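You operate a simulated robot arm through the tools that you are given. There is no shell and no other tool. Be economical: measure what you need, move in short steps, check, and stop when the job is done.

You are at the controls of a simulated robot arm. One attempt, no reset.

JOB
Put things in order on the table top. At the end: the teal jar is in the white tray; the grey sieve stands on top of the green can; the brown card tube stands where the grey sieve stood; the purple cloth is on the blue coaster; the rolled green sock stands where the purple cloth stood; whatever was shut is shut again. Leave all else as you found it, and nothing knocked over.
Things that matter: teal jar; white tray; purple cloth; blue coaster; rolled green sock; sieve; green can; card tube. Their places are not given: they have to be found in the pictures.

It is judged by the outcome, as a careful person would: the job done as asked, and still so three seconds after it is handed in. It fails if anything else is knocked over, pushed out of place, dropped, spilled or broken.

ROBOT AND FRAMES
A 7-joint arm with a two-finger parallel gripper, fixed in place. Base frame: the origin is at the foot of the arm, x ahead of it, y to its left, z up; the work surface is at about z = 0. Units: cm, degrees, N and s.
With the tool pointing down near the work surface it reaches from about 24 to 62 cm from the base axis. Its first joint turns from -66.0 to 66.0 degrees. Payload 2.6 kg.
The TCP is the grasp point between the finger pads, 3 cm short of the fingertips. In the tool frame z runs along the fingers and y along their closing line. The gripper opens to 9.4 cm. The fingers are 2.8 cm wide and 1 cm thick; the gripper's body (5 by 9.6 cm) begins 5.5 cm behind the TCP.
Orientation is that of the tool frame in the base frame, as a unit quaternion [w, x, y, z]. With the fingers straight down and closing along the base's y, the tool's x points along the base's -x, its y along +y and its z along -z.

CONTROLS
- The arm moves only by the tool drive_tool. Its argument "targets" is a list of rows, each an object of numbers (a shift or turn left out is 0, a gripper value left out holds the last): "dx", "dy", "dz": the shift along the tool's x, y, z in mm; "ax", "ay", "az": the turn, a rotation vector about the tool's x, y, z in degrees. In form: [{"dx": .., "dy": .., "dz": .., "ax": .., "ay": .., "az": ..}, ...]. A call has 1 to 20 rows; each row is the pose to reach, as a shift and turn from the pose commanded when the call began, along the tool's axes at that moment. "claw" is the finger opening in mm, from 0 to 94, set as the call begins (left out, the last holds). Rows are played at 5 a second. More than 5 cm and 8.6 degrees between two rows, or a gripper value outside its range, and nothing of the call is played. A pose out of reach is approached as far as the arm can. The call stops where the force on the tool passes 40 N (or 10 N more than at its start, if that is more) or the arm is blocked; 0.2 s more then pass. The fingers move at their own pace (about 7.2 cm/s each) and stop on an object; they squeeze with about 41 N. The grip force told is the motor's: it shows also when the fingers shut on nothing. Time passes only in rows, and 0.2 s behind the last, so rows that repeat a pose let the fingers close. It gives the time, the measured TCP pose, the force on the tool (base axes), the opening and the grip force at its end, in the units of the frame above (readings bear some noise).
- Cameras (640 x 400 px; columns grow to the right, rows downward): "scene" is fixed at [3.91, 43.91, 55.66]; the picture's right is [-0.73, -0.69, 0.00], its down [-0.44, 0.46, -0.77] and it looks along [0.53, -0.56, -0.63] (base axes); focal length 236 px, centre (320, 200). "wrist" rides on the gripper at [-3.7, 0, -5.8] in the tool frame; the picture's right is [0.00, -1.00, 0.00], its down [0.97, 0.00, -0.24] and it looks along [0.24, 0.00, 0.97] (tool axes); focal length 218 px, centre (320, 200).
- get_image(camera): a new picture of that camera. The clock stands still meanwhile.
- pixel_to_xyz(camera, pixels): there is no depth. For up to 12 entries [column, row, z] of the newest picture of that camera ("zoom" is the newest enlarged one), the place [x, y] in the base frame at which the ray of that pixel passes the height z, good to about 0.2 cm. The clock stands still meanwhile.
- enlarge(camera, box): a new picture of the part [left, top, right, bottom] of that camera's present view, enlarged. The clock stands still meanwhile.
- sign_off(): hands the job in; it is judged then, once.

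Go step by step. Measure first, check grasps and placings, and put right what went wrong. The budget is 80 turns and 34 pictures, counting those below and the enlarged ones. Unless the task says otherwise, let go and move clear before handing in, and close with one line.

The tools are called after "Call:" as name(argument=value, ...) on one line, values as JSON. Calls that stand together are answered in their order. drive_tool: Moves the arm, as the interface text tells. Its arguments: {"type":"object","properties":{"targets":{"type":"array","items":{"type":"object","properties":{"dx":{"type":"number"},"dy":{"type":"number"},"dz":{"type":"number"},"ax":{"type":"number"},"ay":{"type":"number"},"az":{"type":"number"}}}},"claw":{"type":"number"}},"required":["targets"]} The other tools are called the same way: get_image (camera) takes a picture; pixel_to_xyz (camera, pixels) gives the place at which the rays of pixels pass given heights; enlarge (camera, box) takes an enlarged picture of a part of a camera's view; sign_off () hands the job in.

At the start:

```text
t: 0.0
tool_pos: [37.72, 6.93, 35.87]
tcp_rot: [0.0, 0.001, 1.0, 0.001]
wrist_force: [0.5, 0.7, -0.4]
opening: 9.42
finger_force: 0.0
```

scene: 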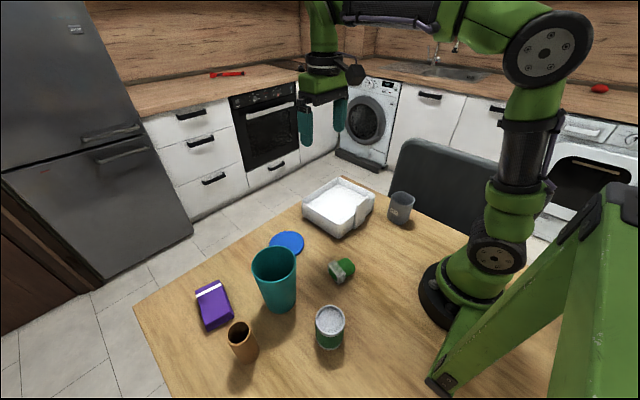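
wrist: 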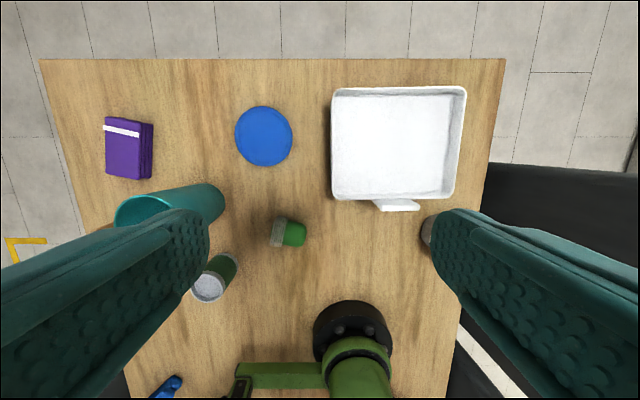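

The scene shows the teal jar (275,280), tray (338,205), coaster (287,243), cloth (214,305), tube (242,342), can (330,327), sock (341,270) and a grey cup-like item (400,207). I'll enlarge to identify details.

Call:
enlarge(camera="scene", box=[180, 220, 380, 380])

Call:
enlarge(camera="scene", box=[280, 160, 440, 260])

Call:
pixel_to_xyz(camera="wrist", pixels=[[264, 136, 0.5], [128, 148, 2], [332, 198, 0], [452, 198, 0], [462, 90, 4], [334, 90, 4], [288, 233, 2], [208, 290, 8], [226, 262, 0], [142, 208, 12], [210, 200, 0], [428, 230, 5]])

Call:
pixel_to_xyz(camera="scene", pixels=[[274, 254, 12], [280, 308, 0], [240, 328, 8], [247, 360, 0], [329, 313, 7], [330, 346, 0], [402, 197, 6], [398, 221, 0], [341, 270, 2], [287, 243, 0.5], [214, 305, 2], [242, 332, 7]])

```text
2.50 times, centred on (280, 300) of scene
```

zoom: 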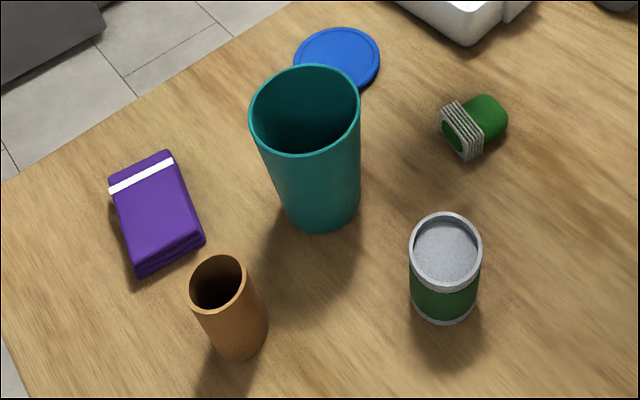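

```text
4.00 times, centred on (360, 210) of scene
```

zoom: 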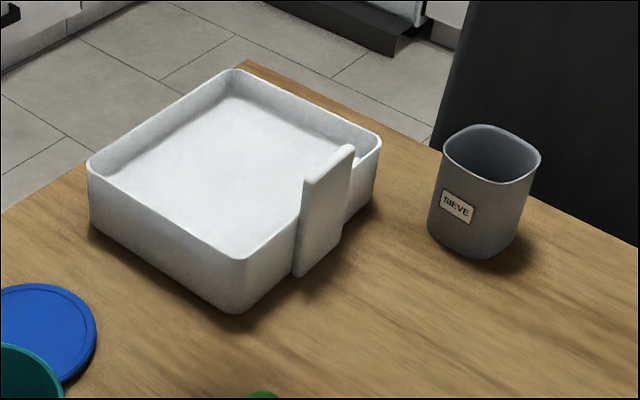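

```text
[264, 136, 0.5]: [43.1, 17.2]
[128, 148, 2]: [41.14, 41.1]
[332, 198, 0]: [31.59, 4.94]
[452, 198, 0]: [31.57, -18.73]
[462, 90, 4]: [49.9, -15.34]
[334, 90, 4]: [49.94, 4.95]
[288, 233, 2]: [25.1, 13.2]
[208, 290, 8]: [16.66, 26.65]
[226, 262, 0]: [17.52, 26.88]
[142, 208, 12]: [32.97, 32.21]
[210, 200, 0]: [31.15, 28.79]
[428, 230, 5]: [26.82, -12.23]
```

```text
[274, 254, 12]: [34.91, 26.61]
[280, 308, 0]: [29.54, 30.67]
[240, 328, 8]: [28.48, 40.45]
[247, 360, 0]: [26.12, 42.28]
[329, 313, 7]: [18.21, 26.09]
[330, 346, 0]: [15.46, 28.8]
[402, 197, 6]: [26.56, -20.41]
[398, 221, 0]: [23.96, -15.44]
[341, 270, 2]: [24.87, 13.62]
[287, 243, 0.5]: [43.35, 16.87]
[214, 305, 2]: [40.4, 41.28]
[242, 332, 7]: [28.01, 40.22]
```

The grey sieve is the cup labelled SIEVE at (400,207); the tube stands near (27,41), the can near (17,27), and the jar is tall with a rim about 10 cm wide. I'll move the wrist camera over the left cluster to measure it.

Call:
drive_tool(targets=[{"dx": 5, "dy": 45}, {"dx": 10, "dy": 90}, {"dx": 15, "dy": 135}, {"dx": 20, "dy": 180}, {"dx": 25, "dy": 225}, {"dx": 25, "dy": 245}, {"dx": 25, "dy": 245}])

Call:
get_image(camera="wrist")

```text
t: 1.6
tool_pos: [35.4, 31.28, 35.76]
tcp_rot: [0.0, 0.0, 1.0, -0.001]
wrist_force: [0.3, 0.4, 0.4]
opening: 9.39
finger_force: 0.1
```

```text
29 pictures are left
```

wrist: 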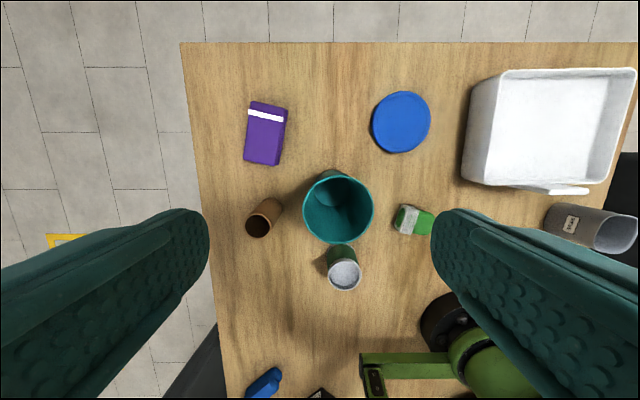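

The jar (338,207), can (343,270), tube (263,217) and cloth (265,133) are all visible; something odd shows in the jar. I'll enlarge both sides.

Call:
enlarge(camera="wrist", box=[220, 80, 440, 300])

Call:
enlarge(camera="wrist", box=[440, 50, 640, 270])

```text
1.82 times, centred on (330, 190) of wrist
```

zoom: 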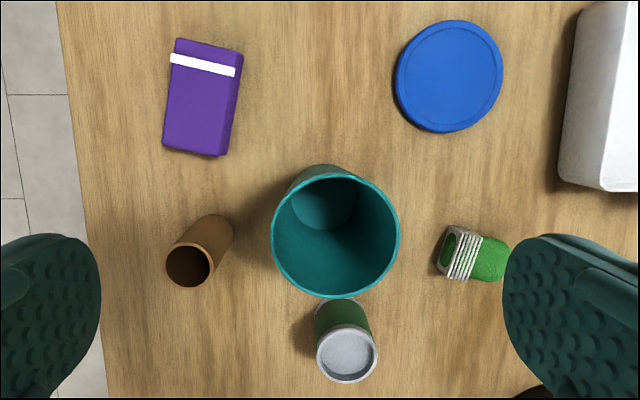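

```text
1.82 times, centred on (540, 160) of wrist
```

zoom: 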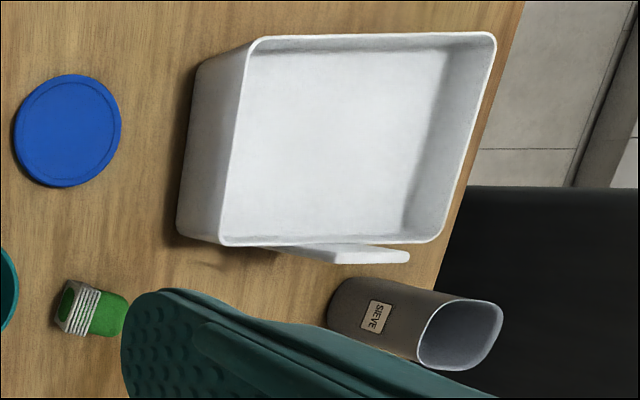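

The jar is empty and its rim is about 9.2 cm wide at z≈14, so I'll pinch its wall. First I triangulate the rims of the tray, sieve, can and tube.

Call:
pixel_to_xyz(camera="wrist", pixels=[[338.2, 209.2, 14], [507, 71, 5], [635, 69.3, 5], [604, 182, 5], [486, 183.6, 5], [617, 234, 9], [617, 234, 8], [344.8, 274, 8], [344.8, 274, 6], [257.5, 226.3, 8], [257.5, 226.3, 10], [414, 219, 2]])

Call:
pixel_to_xyz(camera="scene", pixels=[[274, 264, 14], [302.5, 201, 5], [338.8, 177.5, 5], [375, 195, 5], [341, 225, 5], [402.8, 198.3, 9], [402.8, 198.3, 8], [330.8, 320, 8], [330.8, 320, 6], [239.6, 333, 8], [239.6, 333, 10], [341, 271, 2]])

```text
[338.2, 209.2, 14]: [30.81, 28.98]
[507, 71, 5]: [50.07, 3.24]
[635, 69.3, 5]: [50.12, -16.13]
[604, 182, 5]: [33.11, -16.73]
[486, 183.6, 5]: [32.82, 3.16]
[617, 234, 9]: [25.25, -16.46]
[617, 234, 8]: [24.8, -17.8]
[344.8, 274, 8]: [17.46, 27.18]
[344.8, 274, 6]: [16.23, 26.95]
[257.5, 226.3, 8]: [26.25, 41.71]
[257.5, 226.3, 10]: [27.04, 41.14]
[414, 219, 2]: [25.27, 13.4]
```

```text
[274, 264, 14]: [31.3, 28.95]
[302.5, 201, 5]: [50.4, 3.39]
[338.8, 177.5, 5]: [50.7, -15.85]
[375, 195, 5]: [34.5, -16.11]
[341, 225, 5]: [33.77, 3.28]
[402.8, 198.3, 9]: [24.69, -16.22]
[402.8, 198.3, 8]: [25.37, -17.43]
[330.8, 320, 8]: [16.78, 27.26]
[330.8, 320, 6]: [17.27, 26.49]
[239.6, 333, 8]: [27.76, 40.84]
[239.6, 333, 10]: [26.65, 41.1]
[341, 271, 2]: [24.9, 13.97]
```

Triangulation: jar rim z≈14.2 at (31,28.9), tray rim z≈5.3 spanning x 33–50.3, y -16–3.3, sieve z≈8.5 at (25,-17), can z≈7.3 at (17,27), tube z≈9.6 at (26.8,41.1). I'll go down on the jar's -y wall at (31,24.5) with one finger inside.

Call:
drive_tool(claw=40, targets=[{"dx": 22, "dy": -34}, {"dx": 44, "dy": -68}, {"dx": 44, "dy": -68, "dz": 40}, {"dx": 44, "dy": -68, "dz": 80}, {"dx": 44, "dy": -68, "dz": 120}, {"dx": 44, "dy": -68, "dz": 160}, {"dx": 44, "dy": -68, "dz": 160}])

Call:
get_image(camera="wrist")

Call:
enlarge(camera="scene", box=[180, 180, 380, 380])

```text
t: 3.2
tool_pos: [31.09, 24.46, 19.98]
tcp_rot: [0.0, 0.001, 1.0, 0.0]
wrist_force: [0.0, -0.2, -0.5]
opening: 4.0
finger_force: 0.1
```

```text
26 pictures are left
```

wrist: 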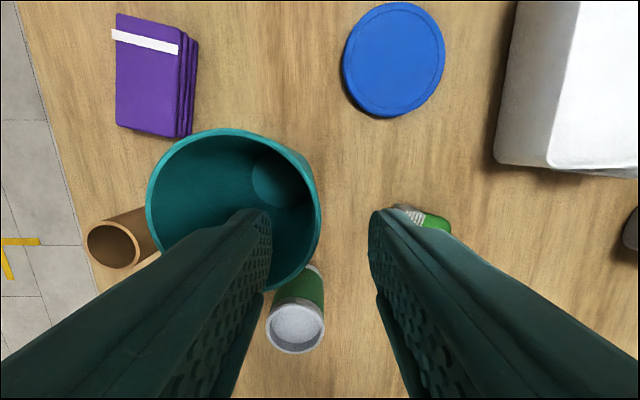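

```text
2.00 times, centred on (280, 280) of scene
```

zoom: 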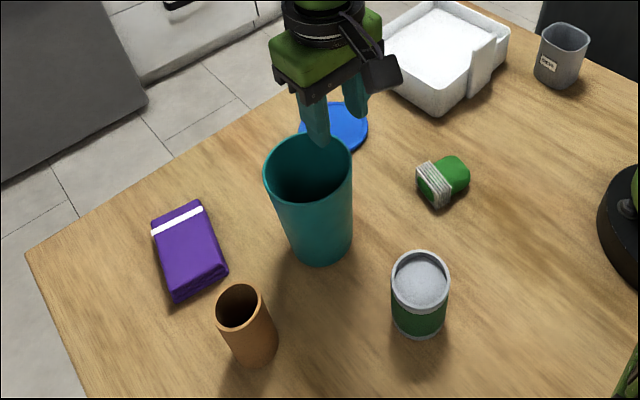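

The rim's right edge is at u≈320, i.e. y≈24.5, so I'll shift 2 mm towards the wall and descend to z≈12.9, then close.

Call:
drive_tool(targets=[{"dx": -3, "dy": 2, "dz": 25}, {"dx": -3, "dy": 2, "dz": 50}, {"dx": -3, "dy": 2, "dz": 71}, {"dx": -3, "dy": 2, "dz": 71}])

Call:
drive_tool(claw=0, targets=[{}, {}, {}, {}, {}])

Call:
drive_tool(targets=[{"dz": -10}, {"dz": -20}, {"dz": -30}, {"dz": -30}])

Call:
enlarge(camera="scene", box=[180, 180, 380, 380])

```text
t: 4.2
tool_pos: [31.42, 24.89, 12.74]
tcp_rot: [0.0, 0.001, 1.0, 0.001]
wrist_force: [-0.5, 0.0, -0.6]
opening: 4.0
finger_force: 0.1
```

```text
t: 5.4
tool_pos: [31.45, 24.8, 13.01]
tcp_rot: [0.002, -0.001, 1.0, 0.001]
wrist_force: [0.9, 5.3, 16.6]
opening: 0.85
finger_force: 41.1
```

```text
t: 6.4
tool_pos: [31.2, 24.93, 15.79]
tcp_rot: [-0.001, 0.001, 1.0, 0.0]
wrist_force: [0.2, 0.6, 0.7]
opening: 0.82
finger_force: 40.8
```

```text
2.00 times, centred on (280, 280) of scene
```

zoom: 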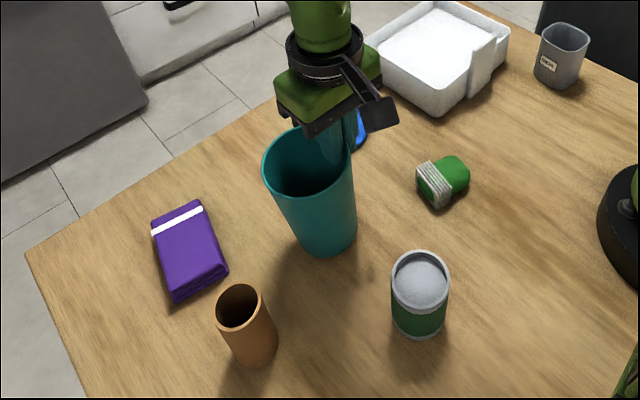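

The jar is gripped (opening 0.85, 41 N) and hanging upright. I'll lift 7 cm more and carry it over the tray's middle.

Call:
drive_tool(targets=[{"dz": -35}, {"dz": -70}, {"dx": -13, "dy": -44, "dz": -70}, {"dx": -26, "dy": -88, "dz": -70}, {"dx": -39, "dy": -132, "dz": -70}, {"dx": -52, "dy": -176, "dz": -70}, {"dx": -65, "dy": -220, "dz": -70}, {"dx": -78, "dy": -264, "dz": -70}, {"dx": -91, "dy": -308, "dz": -70}, {"dx": -104, "dy": -352, "dz": -70}, {"dx": -104, "dy": -352, "dz": -70}, {"dx": -104, "dy": -352, "dz": -70}])

Call:
get_image(camera="scene")

```text
t: 9.0
tool_pos: [41.22, -10.55, 22.76]
tcp_rot: [-0.001, 0.0, 1.0, 0.0]
wrist_force: [0.2, 0.2, -1.1]
opening: 0.81
finger_force: 41.2
```

```text
23 pictures are left
```

scene: 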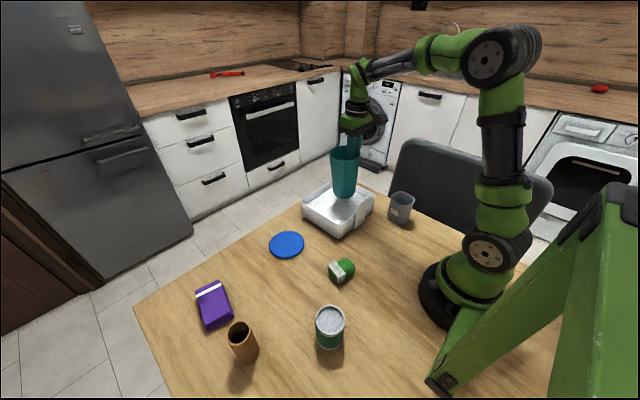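

The jar hangs over the tray. I'll lower it to just over the floor, then feel for contact.

Call:
drive_tool(targets=[{"dz": 25}, {"dz": 50}, {"dz": 75}, {"dz": 80}, {"dz": 80}])

Call:
drive_tool(targets=[{"dz": 3}, {"dz": 6}, {"dz": 6}])

Call:
drive_tool(targets=[{"dz": 2}, {"dz": 4}, {"dz": 4}])

```text
t: 9.7
tool_pos: [41.94, -10.62, 18.04]
tcp_rot: [0.012, 0.001, 1.0, -0.002]
wrist_force: [-1.2, 1.6, 8.4]
opening: 0.85
finger_force: 40.6
stopped in row 3: the force on the tool passed its limit (the readings are from after the stop); the commanded pose is now the measured one
```

```text
t: 10.3
tool_pos: [42.06, -10.81, 17.95]
tcp_rot: [0.017, 0.002, 1.0, -0.002]
wrist_force: [-3.1, 2.1, 9.1]
opening: 0.87
finger_force: 40.8
stopped in row 3: the force on the tool passed its limit (the readings are from after the stop); the commanded pose is now the measured one
```

```text
t: 11.0
tool_pos: [42.22, -10.86, 17.89]
tcp_rot: [0.019, 0.002, 1.0, -0.004]
wrist_force: [-3.3, 1.9, 9.7]
opening: 0.84
finger_force: 40.6
stopped in row 3: the force on the tool passed its limit (the readings are from after the stop); the commanded pose is now the measured one
```

It met resistance at z≈18, about 5 cm earlier than expected. I'll look.

Call:
enlarge(camera="scene", box=[280, 120, 440, 260])

Call:
get_image(camera="wrist")

```text
2.86 times, centred on (360, 190) of scene
```

zoom: 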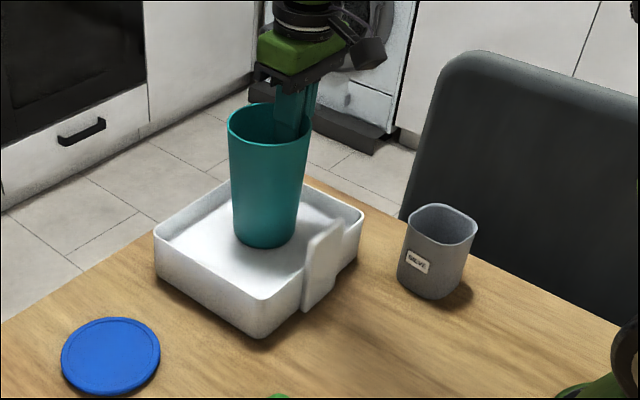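

```text
21 pictures are left
```

wrist: 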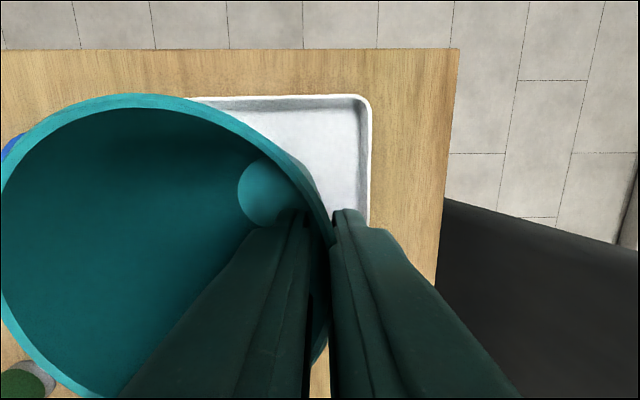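

The jar bottom seems to rest on a floor only ~1.5 cm below the tray's rim. Before letting go I'll check whether that is a real floor or a lid.

Call:
enlarge(camera="scene", box=[300, 165, 380, 245])

Call:
enlarge(camera="wrist", box=[240, 80, 400, 180])

```text
5.00 times, centred on (340, 205) of scene
```

zoom: 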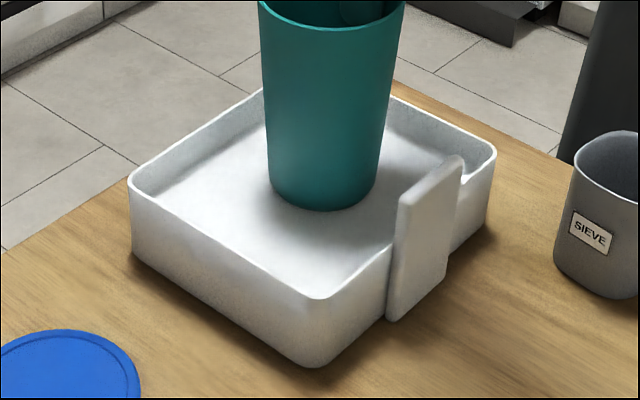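

```text
4.00 times, centred on (320, 130) of wrist
```

zoom: 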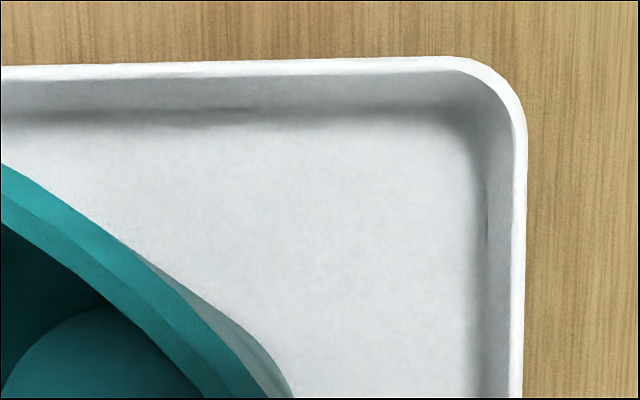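

It's a solid, seamless tray with a raised floor and a grip plate, and the jar rests on the floor. I'll release gently.

Call:
drive_tool(claw=14, targets=[{}, {}, {}])

Call:
drive_tool(claw=34, targets=[{}, {}, {}, {"dz": -20}, {"dz": -50}, {"dz": -85}, {"dz": -120}])

Call:
enlarge(camera="scene", box=[280, 120, 440, 260])

```text
t: 11.8
tool_pos: [42.25, -10.94, 17.76]
tcp_rot: [0.019, 0.002, 1.0, -0.005]
wrist_force: [-0.2, 0.4, 0.4]
opening: 1.4
finger_force: 0.1
```

```text
t: 13.4
tool_pos: [41.73, -10.66, 29.84]
tcp_rot: [0.019, 0.003, 1.0, -0.005]
wrist_force: [0.4, -0.2, 0.7]
opening: 3.38
finger_force: 0.0
```

```text
2.86 times, centred on (360, 190) of scene
```

zoom: 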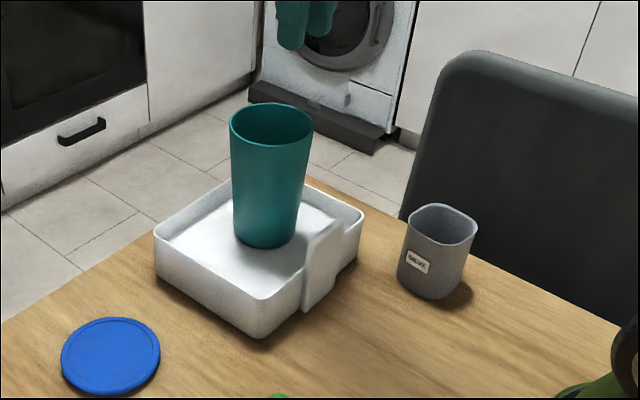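

The jar stands upright in the tray, and the tray hasn't moved. Next I level the tool and look at the sieve from above.

Call:
drive_tool(claw=94, targets=[{"dx": 35, "dy": -16, "ay": 2.2, "ax": -0.6}, {"dx": 70, "dy": -32, "ay": 2.2, "ax": -0.6}, {"dx": 105, "dy": -48, "ay": 2.2, "ax": -0.6}, {"dx": 134, "dy": -63, "ay": 2.2, "ax": -0.6}, {"dx": 134, "dy": -63, "ay": 2.2, "ax": -0.6}, {"dx": 134, "dy": -63, "ay": 2.2, "ax": -0.6}])

Call:
get_image(camera="wrist")

```text
t: 14.8
tool_pos: [28.11, -16.96, 29.52]
tcp_rot: [0.0, 0.003, 1.0, 0.001]
wrist_force: [0.7, 0.2, 0.6]
opening: 9.37
finger_force: 0.0
```

```text
17 pictures are left
```

wrist: 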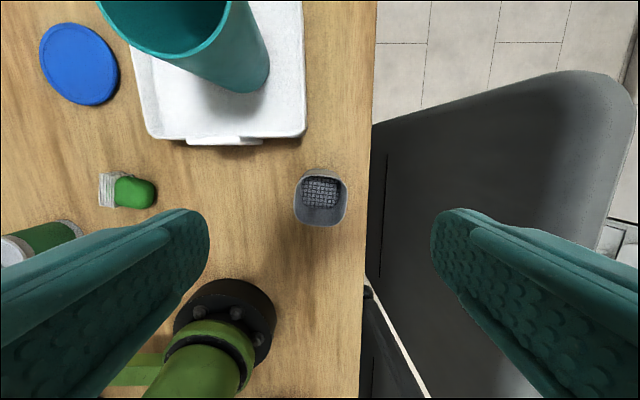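

The sieve rim is centred at (321,198), about 6.8 cm wide and aligned with the axes, at roughly (25.2,-17.0). I'll descend with the fingers at 84 mm and grip it.

Call:
drive_tool(claw=84, targets=[{"dx": 29}, {"dx": 29, "dz": 45}, {"dx": 29, "dz": 90}, {"dx": 29, "dz": 135}, {"dx": 29, "dz": 180}, {"dx": 29, "dz": 210}, {"dx": 29, "dz": 230}, {"dx": 29, "dz": 230}])

Call:
drive_tool(claw=0, targets=[{}, {}, {}, {}])

Call:
drive_tool(targets=[{"dz": -25}, {"dz": -60}, {"dz": -100}, {"dz": -140}, {"dz": -140}])

Call:
get_image(camera="scene")

```text
t: 16.6
tool_pos: [25.25, -16.86, 6.05]
tcp_rot: [0.0, 0.003, 1.0, 0.001]
wrist_force: [-0.5, 0.5, 0.3]
opening: 8.44
finger_force: 0.1
```

```text
t: 17.6
tool_pos: [25.26, -17.02, 6.22]
tcp_rot: [0.001, 0.003, 1.0, 0.001]
wrist_force: [-1.1, 0.1, -1.3]
opening: 7.14
finger_force: 41.4
```

```text
t: 18.8
tool_pos: [25.27, -16.95, 20.5]
tcp_rot: [0.0, 0.003, 1.0, 0.001]
wrist_force: [0.4, -0.6, -2.8]
opening: 7.11
finger_force: 41.2
```

```text
16 pictures are left
```

scene: 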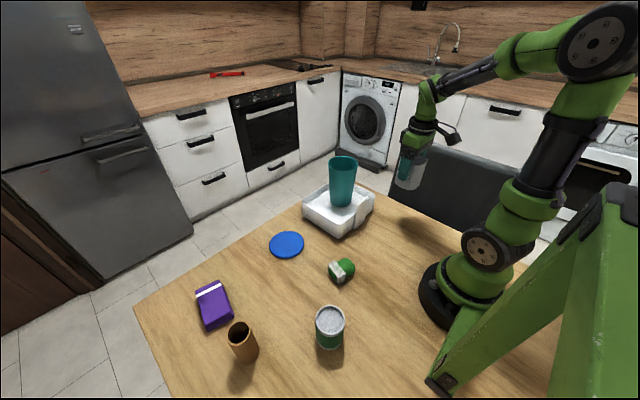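

The sieve is held cleanly (opening 7.1). I'll carry it in an arc, clear of the jar and base, to above the can at (16.9,27.0).

Call:
drive_tool(targets=[{"dx": -25, "dy": 40}, {"dx": -45, "dy": 83}, {"dx": -45, "dy": 130}, {"dx": -45, "dy": 175}, {"dx": -40, "dy": 220}, {"dx": -20, "dy": 262}, {"dx": 5, "dy": 302}, {"dx": 30, "dy": 342}, {"dx": 55, "dy": 382}, {"dx": 75, "dy": 422}, {"dx": 84, "dy": 440}, {"dx": 84, "dy": 440, "dz": 40}, {"dx": 84, "dy": 440, "dz": 50}, {"dx": 84, "dy": 440, "dz": 50}])

Call:
enlarge(camera="scene", box=[260, 220, 420, 380])

Call:
get_image(camera="wrist")

```text
t: 21.8
tool_pos: [17.24, 27.03, 15.31]
tcp_rot: [-0.001, 0.004, 1.0, 0.001]
wrist_force: [0.4, -0.1, -0.4]
opening: 7.06
finger_force: 41.1
```

```text
2.50 times, centred on (340, 300) of scene
```

zoom: 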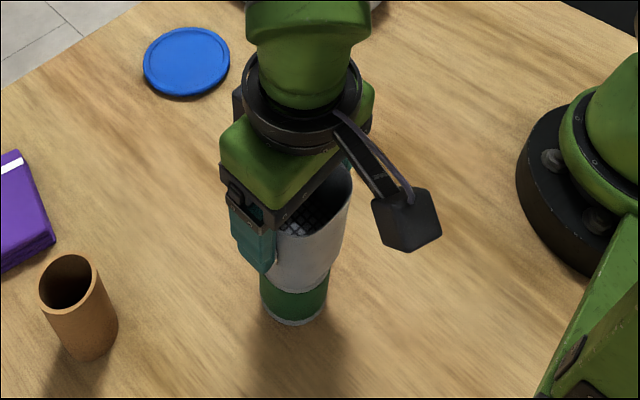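

```text
14 pictures are left
```

wrist: 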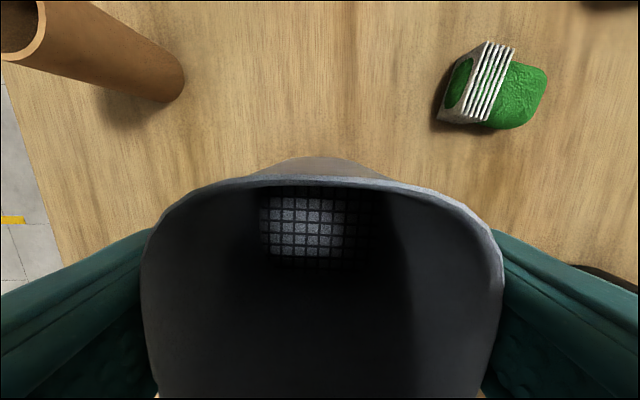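

Through the mesh (u 262–345, v 190–268) I can see the can's top, a good alignment check. I'll enlarge it.

Call:
enlarge(camera="wrist", box=[220, 150, 420, 300])

```text
2.67 times, centred on (320, 225) of wrist
```

zoom: 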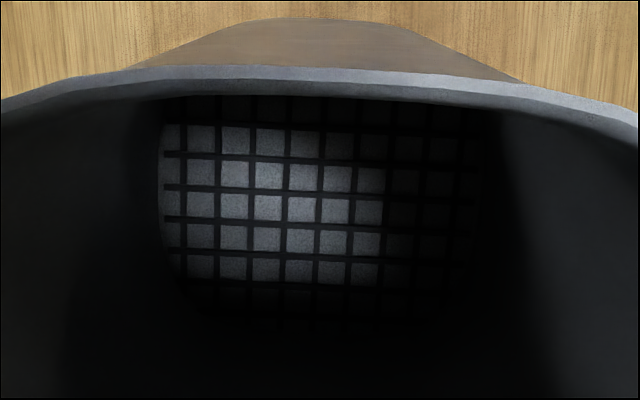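

The can's lit top shows through the mesh, so the sieve is roughly over it. I'll shift 3 mm in x and lower until contact.

Call:
drive_tool(targets=[{"dx": 3, "dz": 8}, {"dx": 3, "dz": 15}, {"dx": 3, "dz": 15}])

Call:
drive_tool(targets=[{"dz": 2}, {"dz": 3}, {"dz": 3}])

Call:
drive_tool(targets=[{"dz": 2}, {"dz": 3}, {"dz": 3}])

```text
t: 22.6
tool_pos: [16.85, 27.04, 13.97]
tcp_rot: [0.002, 0.003, 1.0, 0.002]
wrist_force: [-0.9, -3.8, 30.2]
opening: 6.99
finger_force: 40.7
```

```text
t: 23.4
tool_pos: [16.93, 27.02, 13.59]
tcp_rot: [0.001, 0.003, 1.0, 0.002]
wrist_force: [-0.4, -1.2, 32.4]
opening: 6.96
finger_force: 41.1
```

```text
t: 24.2
tool_pos: [16.89, 27.1, 13.36]
tcp_rot: [0.002, 0.003, 1.0, 0.002]
wrist_force: [0.4, 0.2, 33.1]
opening: 6.98
finger_force: 41.2
```

Firm contact from z≈14 (about 30 N, the sieve sliding a little in the grip), so it is seated on the can. Releasing and rising.

Call:
drive_tool(claw=84, targets=[{}, {}, {}, {"dz": -30}, {"dz": -70}, {"dz": -110}, {"dz": -150}, {"dz": -150}])

Call:
enlarge(camera="scene", box=[200, 200, 400, 380])

Call:
get_image(camera="wrist")

```text
t: 26.0
tool_pos: [16.89, 26.97, 28.42]
tcp_rot: [0.0, 0.004, 1.0, 0.001]
wrist_force: [0.3, -0.2, -0.6]
opening: 8.41
finger_force: 0.1
```

```text
2.22 times, centred on (300, 290) of scene
```

zoom: 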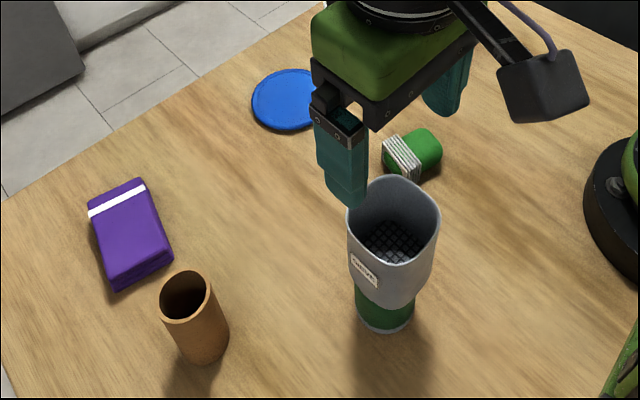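

```text
11 pictures are left
```

wrist: 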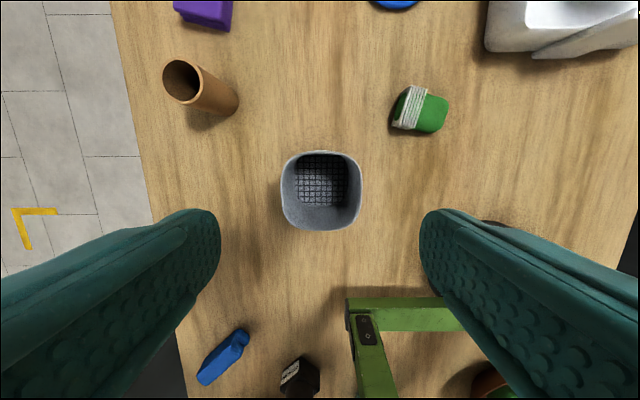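

The sieve stands centred and upright on the can. I'll refine the tube's position from this picture (rim (182,80)) and recheck the sock (420,109).

Call:
pixel_to_xyz(camera="wrist", pixels=[[182, 81, 9.6], [182, 81, 9], [223, 99, 0], [393, 128, 0], [405, 88, 3], [420, 131, 0], [447, 104, 1.5], [440, 130, 0], [321, 190, 15.5]])

```text
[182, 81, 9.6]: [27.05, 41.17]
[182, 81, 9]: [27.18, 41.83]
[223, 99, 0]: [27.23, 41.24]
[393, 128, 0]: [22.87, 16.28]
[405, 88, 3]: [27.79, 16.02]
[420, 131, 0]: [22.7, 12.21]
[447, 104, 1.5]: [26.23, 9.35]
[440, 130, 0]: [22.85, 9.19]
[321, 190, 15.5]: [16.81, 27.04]
```

The tube is at (27.0,41.15), about 9.6 cm high. I'll move over it, descend to z≈6, grip and lift.

Call:
drive_tool(claw=70, targets=[{"dx": -25, "dy": 36}, {"dx": -50, "dy": 72}, {"dx": -76, "dy": 107}, {"dx": -101, "dy": 142}, {"dx": -101, "dy": 142, "dz": 45}, {"dx": -101, "dy": 142, "dz": 90}, {"dx": -101, "dy": 142, "dz": 135}, {"dx": -101, "dy": 142, "dz": 180}, {"dx": -101, "dy": 142, "dz": 222}, {"dx": -101, "dy": 142, "dz": 222}])

Call:
drive_tool(claw=0, targets=[{}, {}, {}, {}])

Call:
drive_tool(targets=[{"dz": -30}, {"dz": -70}, {"dz": -110}, {"dz": -150}, {"dz": -170}, {"dz": -170}])

Call:
get_image(camera="scene")

```text
t: 28.2
tool_pos: [27.48, 41.18, 6.13]
tcp_rot: [0.0, 0.003, 1.0, 0.0]
wrist_force: [0.6, 0.3, 0.2]
opening: 6.98
finger_force: 0.1
```

```text
t: 29.2
tool_pos: [27.38, 41.36, 6.22]
tcp_rot: [0.0, 0.002, 1.0, 0.001]
wrist_force: [0.7, 0.1, 0.3]
opening: 4.23
finger_force: 41.0
```

```text
t: 30.6
tool_pos: [27.14, 41.13, 23.17]
tcp_rot: [0.0, 0.002, 1.0, 0.001]
wrist_force: [0.2, 0.3, 0.2]
opening: 4.23
finger_force: 41.3
```

```text
10 pictures are left
```

scene: 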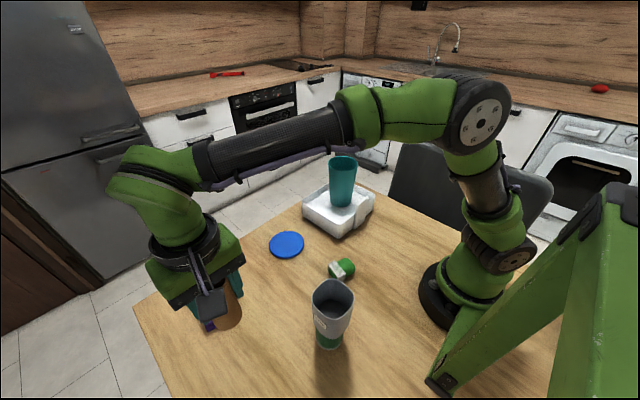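

The tube is held (opening 4.2). I'll carry it along x≈29 past the sieve and jar to the sieve's old place (25.2,-17.0).

Call:
drive_tool(targets=[{"dx": -8, "dy": -45}, {"dx": -15, "dy": -92}, {"dx": -20, "dy": -139}, {"dx": -20, "dy": -186}, {"dx": -20, "dy": -233}, {"dx": -20, "dy": -280}, {"dx": -20, "dy": -327}, {"dx": -20, "dy": -374}, {"dx": -15, "dy": -421}, {"dx": -8, "dy": -467}, {"dx": 4, "dy": -513}, {"dx": 14, "dy": -555}, {"dx": 19, "dy": -581}, {"dx": 19, "dy": -581}, {"dx": 19, "dy": -581}])

Call:
drive_tool(targets=[{"dz": 45}, {"dz": 90}, {"dz": 130}, {"dz": 160}, {"dz": 160}])

Call:
drive_tool(targets=[{"dz": 4}, {"dz": 8}, {"dz": 8}])

```text
t: 33.8
tool_pos: [24.74, -17.08, 23.18]
tcp_rot: [0.0, 0.002, 1.0, 0.001]
wrist_force: [0.6, -0.2, 0.7]
opening: 4.2
finger_force: 40.8
```

```text
t: 35.0
tool_pos: [24.73, -17.04, 6.86]
tcp_rot: [0.0, 0.003, 1.0, 0.001]
wrist_force: [0.3, -1.0, 0.0]
opening: 4.21
finger_force: 40.2
```

```text
t: 35.8
tool_pos: [24.85, -16.92, 6.18]
tcp_rot: [0.0, 0.003, 1.0, 0.0]
wrist_force: [-3.3, 0.5, 11.1]
opening: 4.21
finger_force: 40.6
```

The tube touched down, but is about 5 mm short in x. I'll raise it slightly, correct, set it down and release.

Call:
drive_tool(targets=[{"dz": -8}, {"dx": -5, "dz": -8}, {"dx": -5, "dz": -8}, {"dx": -5, "dz": -1}, {"dx": -5, "dz": -1}])

Call:
drive_tool(claw=70, targets=[{}, {}, {}, {"dz": -30}, {"dz": -75}, {"dz": -120}, {"dz": -165}, {"dz": -210}, {"dz": -240}, {"dz": -240}])

Call:
get_image(camera="wrist")

```text
t: 37.0
tool_pos: [25.24, -16.81, 6.36]
tcp_rot: [0.0, 0.002, 1.0, 0.001]
wrist_force: [0.0, 0.5, 0.4]
opening: 4.18
finger_force: 41.0
```

```text
t: 39.2
tool_pos: [25.17, -16.81, 30.34]
tcp_rot: [0.0, 0.003, 1.0, 0.001]
wrist_force: [0.2, 0.2, 1.1]
opening: 7.02
finger_force: 0.0
```

```text
9 pictures are left
```

wrist: 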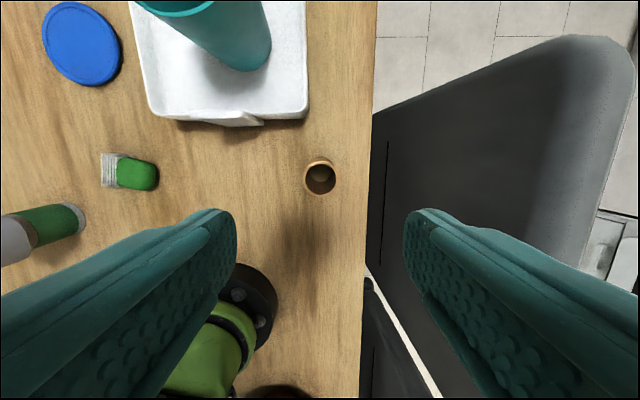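

The tube stands upright at about (25.2,-17). Now I'll travel high to view the cloth closely.

Call:
drive_tool(claw=94, targets=[{"dx": -11, "dy": 43}, {"dx": -23, "dy": 87}, {"dx": -34, "dy": 131}, {"dx": -46, "dy": 175}, {"dx": -57, "dy": 218}, {"dx": -68, "dy": 262}, {"dx": -80, "dy": 306}, {"dx": -91, "dy": 350}, {"dx": -103, "dy": 393}, {"dx": -114, "dy": 437}, {"dx": -125, "dy": 481}, {"dx": -137, "dy": 525}, {"dx": -148, "dy": 568}, {"dx": -148, "dy": 568, "dz": 40}, {"dx": -148, "dy": 568, "dz": 70}, {"dx": -148, "dy": 568, "dz": 70}])

Call:
get_image(camera="wrist")

```text
t: 42.6
tool_pos: [40.48, 39.8, 23.22]
tcp_rot: [0.0, 0.003, 1.0, 0.001]
wrist_force: [-0.1, 0.0, -0.2]
opening: 9.41
finger_force: 0.0
out of reach, approached as far as the arm can: row 13
```

```text
8 pictures are left
```

wrist: 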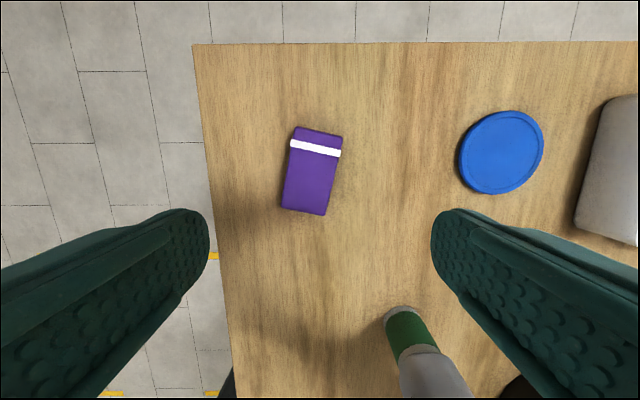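

Cloth corners are at about (297,126),(343,137),(326,215),(282,207), coaster centre (502,152). I'll convert these.

Call:
pixel_to_xyz(camera="wrist", pixels=[[297, 127, 1.5], [343, 137, 1.5], [326, 214, 1.5], [282, 207, 1.5], [312, 171, 2], [502, 152, 0.5], [464, 152, 0.5], [544, 145, 0.5], [507, 111, 0.5], [497, 194, 0.5]])

Call:
pixel_to_xyz(camera="scene", pixels=[[287, 244, 0.5], [269, 243, 0.5], [305, 243, 0.5], [287, 231, 0.5], [287, 256, 0.5]])

Call:
enlarge(camera="wrist", box=[240, 110, 380, 230])

```text
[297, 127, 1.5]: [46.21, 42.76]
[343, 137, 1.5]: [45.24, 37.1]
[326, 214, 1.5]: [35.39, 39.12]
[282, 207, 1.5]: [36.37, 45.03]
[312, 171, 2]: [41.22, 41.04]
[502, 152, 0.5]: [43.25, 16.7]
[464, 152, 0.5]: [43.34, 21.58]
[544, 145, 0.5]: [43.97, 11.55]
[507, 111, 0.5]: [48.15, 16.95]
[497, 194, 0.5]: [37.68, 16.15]
```

```text
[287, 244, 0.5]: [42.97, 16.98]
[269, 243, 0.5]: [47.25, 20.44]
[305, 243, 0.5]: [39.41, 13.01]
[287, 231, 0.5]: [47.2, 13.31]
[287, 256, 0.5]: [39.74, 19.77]
```

```text
3.33 times, centred on (310, 170) of wrist
```

zoom: 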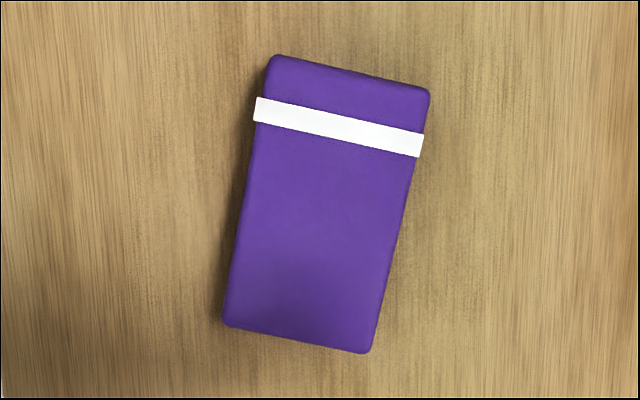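

The cloth is about 10 x 5.7 cm centred at (40.9,41.1) with its long axis at -12.7°; the coaster is about 10 cm across, centred at (43.1,16.8). I'll turn +12.7° about the tool z and descend above the cloth first.

Call:
drive_tool(claw=90, targets=[{"dx": -4, "dy": 12, "az": 6.4}, {"dx": -4, "dy": 12, "az": 12.7}, {"dx": -4, "dy": 12, "dz": 40, "az": 12.7}, {"dx": -4, "dy": 12, "dz": 80, "az": 12.7}, {"dx": -4, "dy": 12, "dz": 120, "az": 12.7}, {"dx": -4, "dy": 12, "dz": 120, "az": 12.7}, {"dx": -4, "dy": 12, "dz": 120, "az": 12.7}])

Call:
get_image(camera="wrist")

```text
t: 44.2
tool_pos: [40.76, 40.99, 11.3]
tcp_rot: [0.001, 0.114, 0.993, 0.001]
wrist_force: [0.6, -0.2, 0.4]
opening: 8.98
finger_force: 0.0
```

```text
6 pictures are left
```

wrist: 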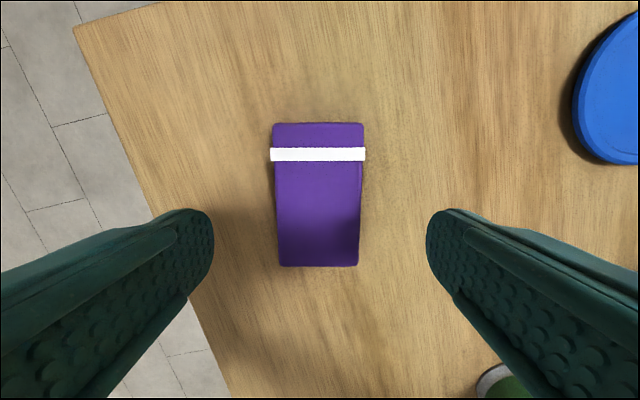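

The cloth is square and centred between the fingers. I'll go down to z≈3.6, close and lift.

Call:
drive_tool(targets=[{"dz": 35}, {"dz": 65}, {"dz": 77}, {"dz": 77}])

Call:
drive_tool(claw=0, targets=[{}, {}, {}, {}])

Call:
drive_tool(targets=[{"dz": -25}, {"dz": -60}, {"dz": -60}])

Call:
enlarge(camera="scene", box=[160, 190, 380, 370])

```text
t: 45.2
tool_pos: [40.82, 40.86, 3.55]
tcp_rot: [0.001, 0.113, 0.994, 0.001]
wrist_force: [0.9, 0.5, 0.4]
opening: 8.99
finger_force: 0.1
```

```text
t: 46.2
tool_pos: [40.81, 40.96, 3.6]
tcp_rot: [-0.001, 0.113, 0.994, 0.001]
wrist_force: [-0.2, -2.0, 8.5]
opening: 6.09
finger_force: 41.1
```

```text
t: 47.0
tool_pos: [40.88, 40.96, 9.68]
tcp_rot: [0.0, 0.113, 0.994, 0.001]
wrist_force: [-0.6, 0.2, -0.4]
opening: 6.08
finger_force: 40.8
```

```text
2.22 times, centred on (270, 280) of scene
```

zoom: 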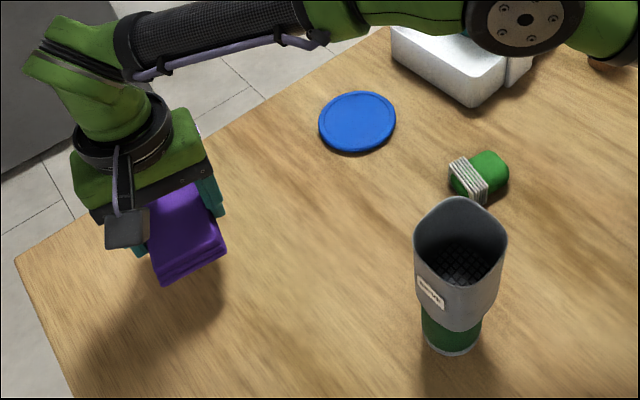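

The cloth is held. I'll carry it to (43.1,16.8) and lower it to just above the coaster.

Call:
drive_tool(targets=[{"dx": -13, "dy": -39}, {"dx": -25, "dy": -77}, {"dx": -38, "dy": -116}, {"dx": -51, "dy": -154}, {"dx": -64, "dy": -193}, {"dx": -76, "dy": -231}, {"dx": -76, "dy": -231, "dz": 25}, {"dx": -76, "dy": -231, "dz": 45}, {"dx": -76, "dy": -231, "dz": 45}])

Call:
drive_tool(targets=[{"dz": 4}, {"dz": 8}, {"dz": 8}])

```text
t: 49.0
tool_pos: [42.99, 16.54, 5.14]
tcp_rot: [0.0, 0.115, 0.993, 0.001]
wrist_force: [-0.2, -0.1, -0.7]
opening: 6.07
finger_force: 40.9
```

```text
t: 49.6
tool_pos: [43.12, 16.81, 4.7]
tcp_rot: [0.0, 0.116, 0.993, 0.001]
wrist_force: [-3.0, -1.5, 8.3]
opening: 6.06
finger_force: 41.2
stopped in row 3: the force on the tool passed its limit (the readings are from after the stop); the commanded pose is now the measured one
```

Contact at z≈4.7, so the cloth rests on the coaster. Releasing and rising.

Call:
drive_tool(claw=90, targets=[{}, {}, {}, {"dz": -30}, {"dz": -75}, {"dz": -120}, {"dz": -155}, {"dz": -155}])

Call:
enlarge(camera="scene", box=[220, 190, 420, 350])

```text
t: 51.4
tool_pos: [42.9, 16.58, 20.17]
tcp_rot: [-0.001, 0.116, 0.993, 0.001]
wrist_force: [-0.2, -0.2, -0.3]
opening: 9.02
finger_force: 0.1
```

```text
2.50 times, centred on (320, 270) of scene
```

zoom: 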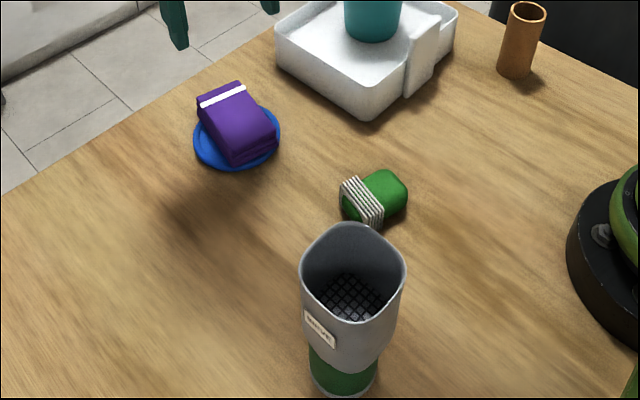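

The cloth sits on the coaster and everything else stands. Now I'll go over the sock (near (25,13)), undoing the turn, to view it.

Call:
drive_tool(claw=94, targets=[{"dx": 38, "dy": -17, "az": -6.5}, {"dx": 76, "dy": -35, "az": -13}, {"dx": 115, "dy": -53, "az": -13}, {"dx": 145, "dy": -68, "az": -13}, {"dx": 145, "dy": -68, "az": -13}])

Call:
enlarge(camera="wrist", box=[220, 90, 440, 300])

```text
t: 52.6
tool_pos: [27.2, 13.24, 19.97]
tcp_rot: [0.0, 0.002, 1.0, 0.001]
wrist_force: [-0.7, 0.0, -0.1]
opening: 9.38
finger_force: 0.0
```

```text
1.90 times, centred on (330, 195) of wrist
```

zoom: 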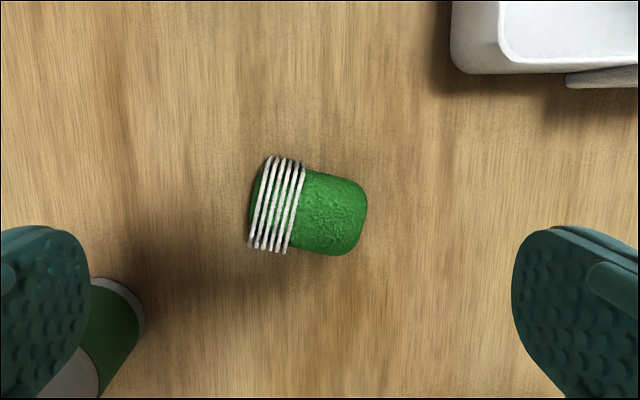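

The sock is centred at zoom (308,206), i.e. about (25.3,12.9), ~6.9 cm long with its axis turned about 14°. I'll turn +14°, descend around its ends, close and lift.

Call:
drive_tool(targets=[{"dx": 10, "dy": -2, "az": 7}, {"dx": 18, "dy": -4, "az": 14}, {"dx": 18, "dy": -4, "dz": 45, "az": 14}, {"dx": 18, "dy": -4, "dz": 90, "az": 14}, {"dx": 18, "dy": -4, "dz": 130, "az": 14}, {"dx": 18, "dy": -4, "dz": 162, "az": 14}, {"dx": 18, "dy": -4, "dz": 162, "az": 14}])

Call:
drive_tool(claw=0, targets=[{}, {}, {}, {}])

Call:
drive_tool(targets=[{"dz": -30}, {"dz": -75}, {"dz": -120}, {"dz": -160}, {"dz": -160}])

Call:
enlarge(camera="scene", box=[220, 170, 440, 350])

```text
t: 54.2
tool_pos: [25.7, 12.9, 4.15]
tcp_rot: [0.0, 0.124, 0.992, 0.001]
wrist_force: [0.4, 0.7, 0.5]
opening: 9.41
finger_force: 0.0
```

```text
t: 55.2
tool_pos: [25.72, 12.96, 4.06]
tcp_rot: [0.0, 0.124, 0.992, 0.001]
wrist_force: [0.8, -0.7, 5.7]
opening: 7.06
finger_force: 41.0
```

```text
t: 56.4
tool_pos: [25.6, 12.87, 19.92]
tcp_rot: [0.0, 0.123, 0.992, 0.001]
wrist_force: [0.0, 0.7, -0.5]
opening: 7.06
finger_force: 41.1
```

```text
2.22 times, centred on (330, 260) of scene
```

zoom: 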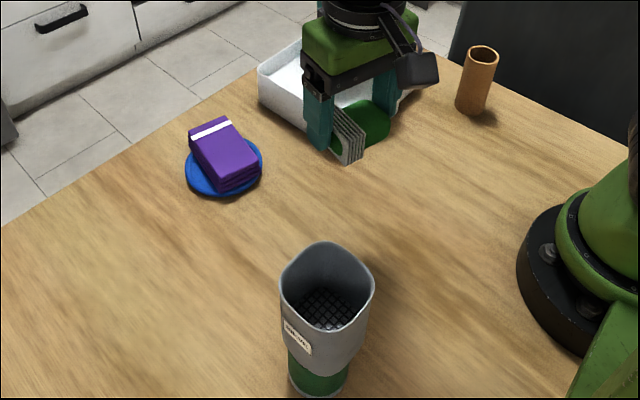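

The sock is held by its ends. I'll carry it to the cloth's old place (40.9,41.1) and lower it.

Call:
drive_tool(targets=[{"dx": -10, "dy": 39}, {"dx": -20, "dy": 78}, {"dx": -30, "dy": 117}, {"dx": -40, "dy": 156}, {"dx": -50, "dy": 195}, {"dx": -60, "dy": 234}, {"dx": -71, "dy": 273}, {"dx": -81, "dy": 311}, {"dx": -81, "dy": 311, "dz": 45}, {"dx": -81, "dy": 311, "dz": 90}, {"dx": -81, "dy": 311, "dz": 130}, {"dx": -81, "dy": 311, "dz": 154}, {"dx": -81, "dy": 311, "dz": 154}])

Call:
drive_tool(targets=[{"dz": 3}, {"dz": 6}, {"dz": 6}])

```text
t: 59.2
tool_pos: [41.26, 41.3, 4.5]
tcp_rot: [0.0, 0.124, 0.992, 0.002]
wrist_force: [-0.2, 0.3, 0.7]
opening: 7.08
finger_force: 41.3
```

```text
t: 60.0
tool_pos: [41.1, 41.28, 4.03]
tcp_rot: [0.001, 0.124, 0.992, 0.002]
wrist_force: [-2.7, -2.9, 11.2]
opening: 7.08
finger_force: 41.4
```

The sock touched down at the grasp height (z≈4.05, 11 N). Releasing, rising, and checking the whole scene.

Call:
drive_tool(claw=94, targets=[{}, {}, {}, {"dz": -30}, {"dz": -75}, {"dz": -120}, {"dz": -160}, {"dx": 20, "dy": -35, "dz": -180}, {"dx": 40, "dy": -75, "dz": -200}, {"dx": 60, "dy": -115, "dz": -220}, {"dx": 60, "dy": -155, "dz": -240}, {"dx": 60, "dy": -195, "dz": -250}, {"dx": 60, "dy": -195, "dz": -250}])

Call:
get_image(camera="scene")

Call:
get_image(camera="wrist")

```text
t: 62.8
tool_pos: [30.4, 23.34, 29.1]
tcp_rot: [0.0, 0.123, 0.992, 0.001]
wrist_force: [-0.3, -0.6, 0.7]
opening: 9.39
finger_force: 0.1
```

```text
1 pictures are left
```

scene: 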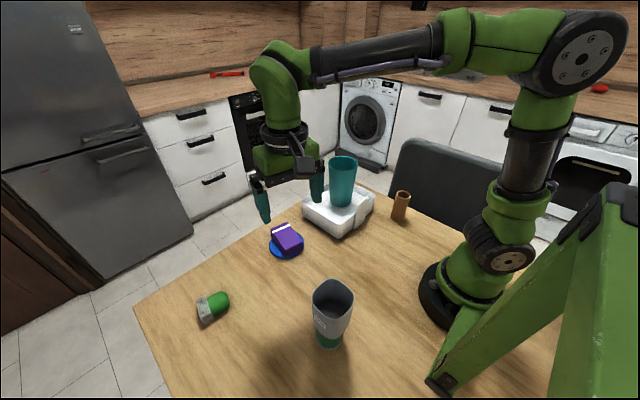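

```text
0 pictures are left
```

wrist: 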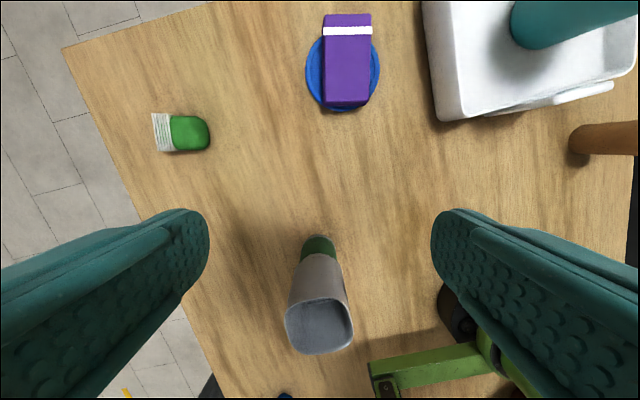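

The pictures show the jar in the tray (342,185), the sieve on the can (332,310), the tube at the sieve's old spot (401,205), the cloth on the coaster (287,240) and the sock at the cloth's old spot (213,307). The gripper is clear, so I'm handing in.

Call:
sign_off()

```text
The job is handed in.
```

The job is handed in: all five items are in their asked places, nothing was knocked over, and I found nothing shut that needed shutting again.
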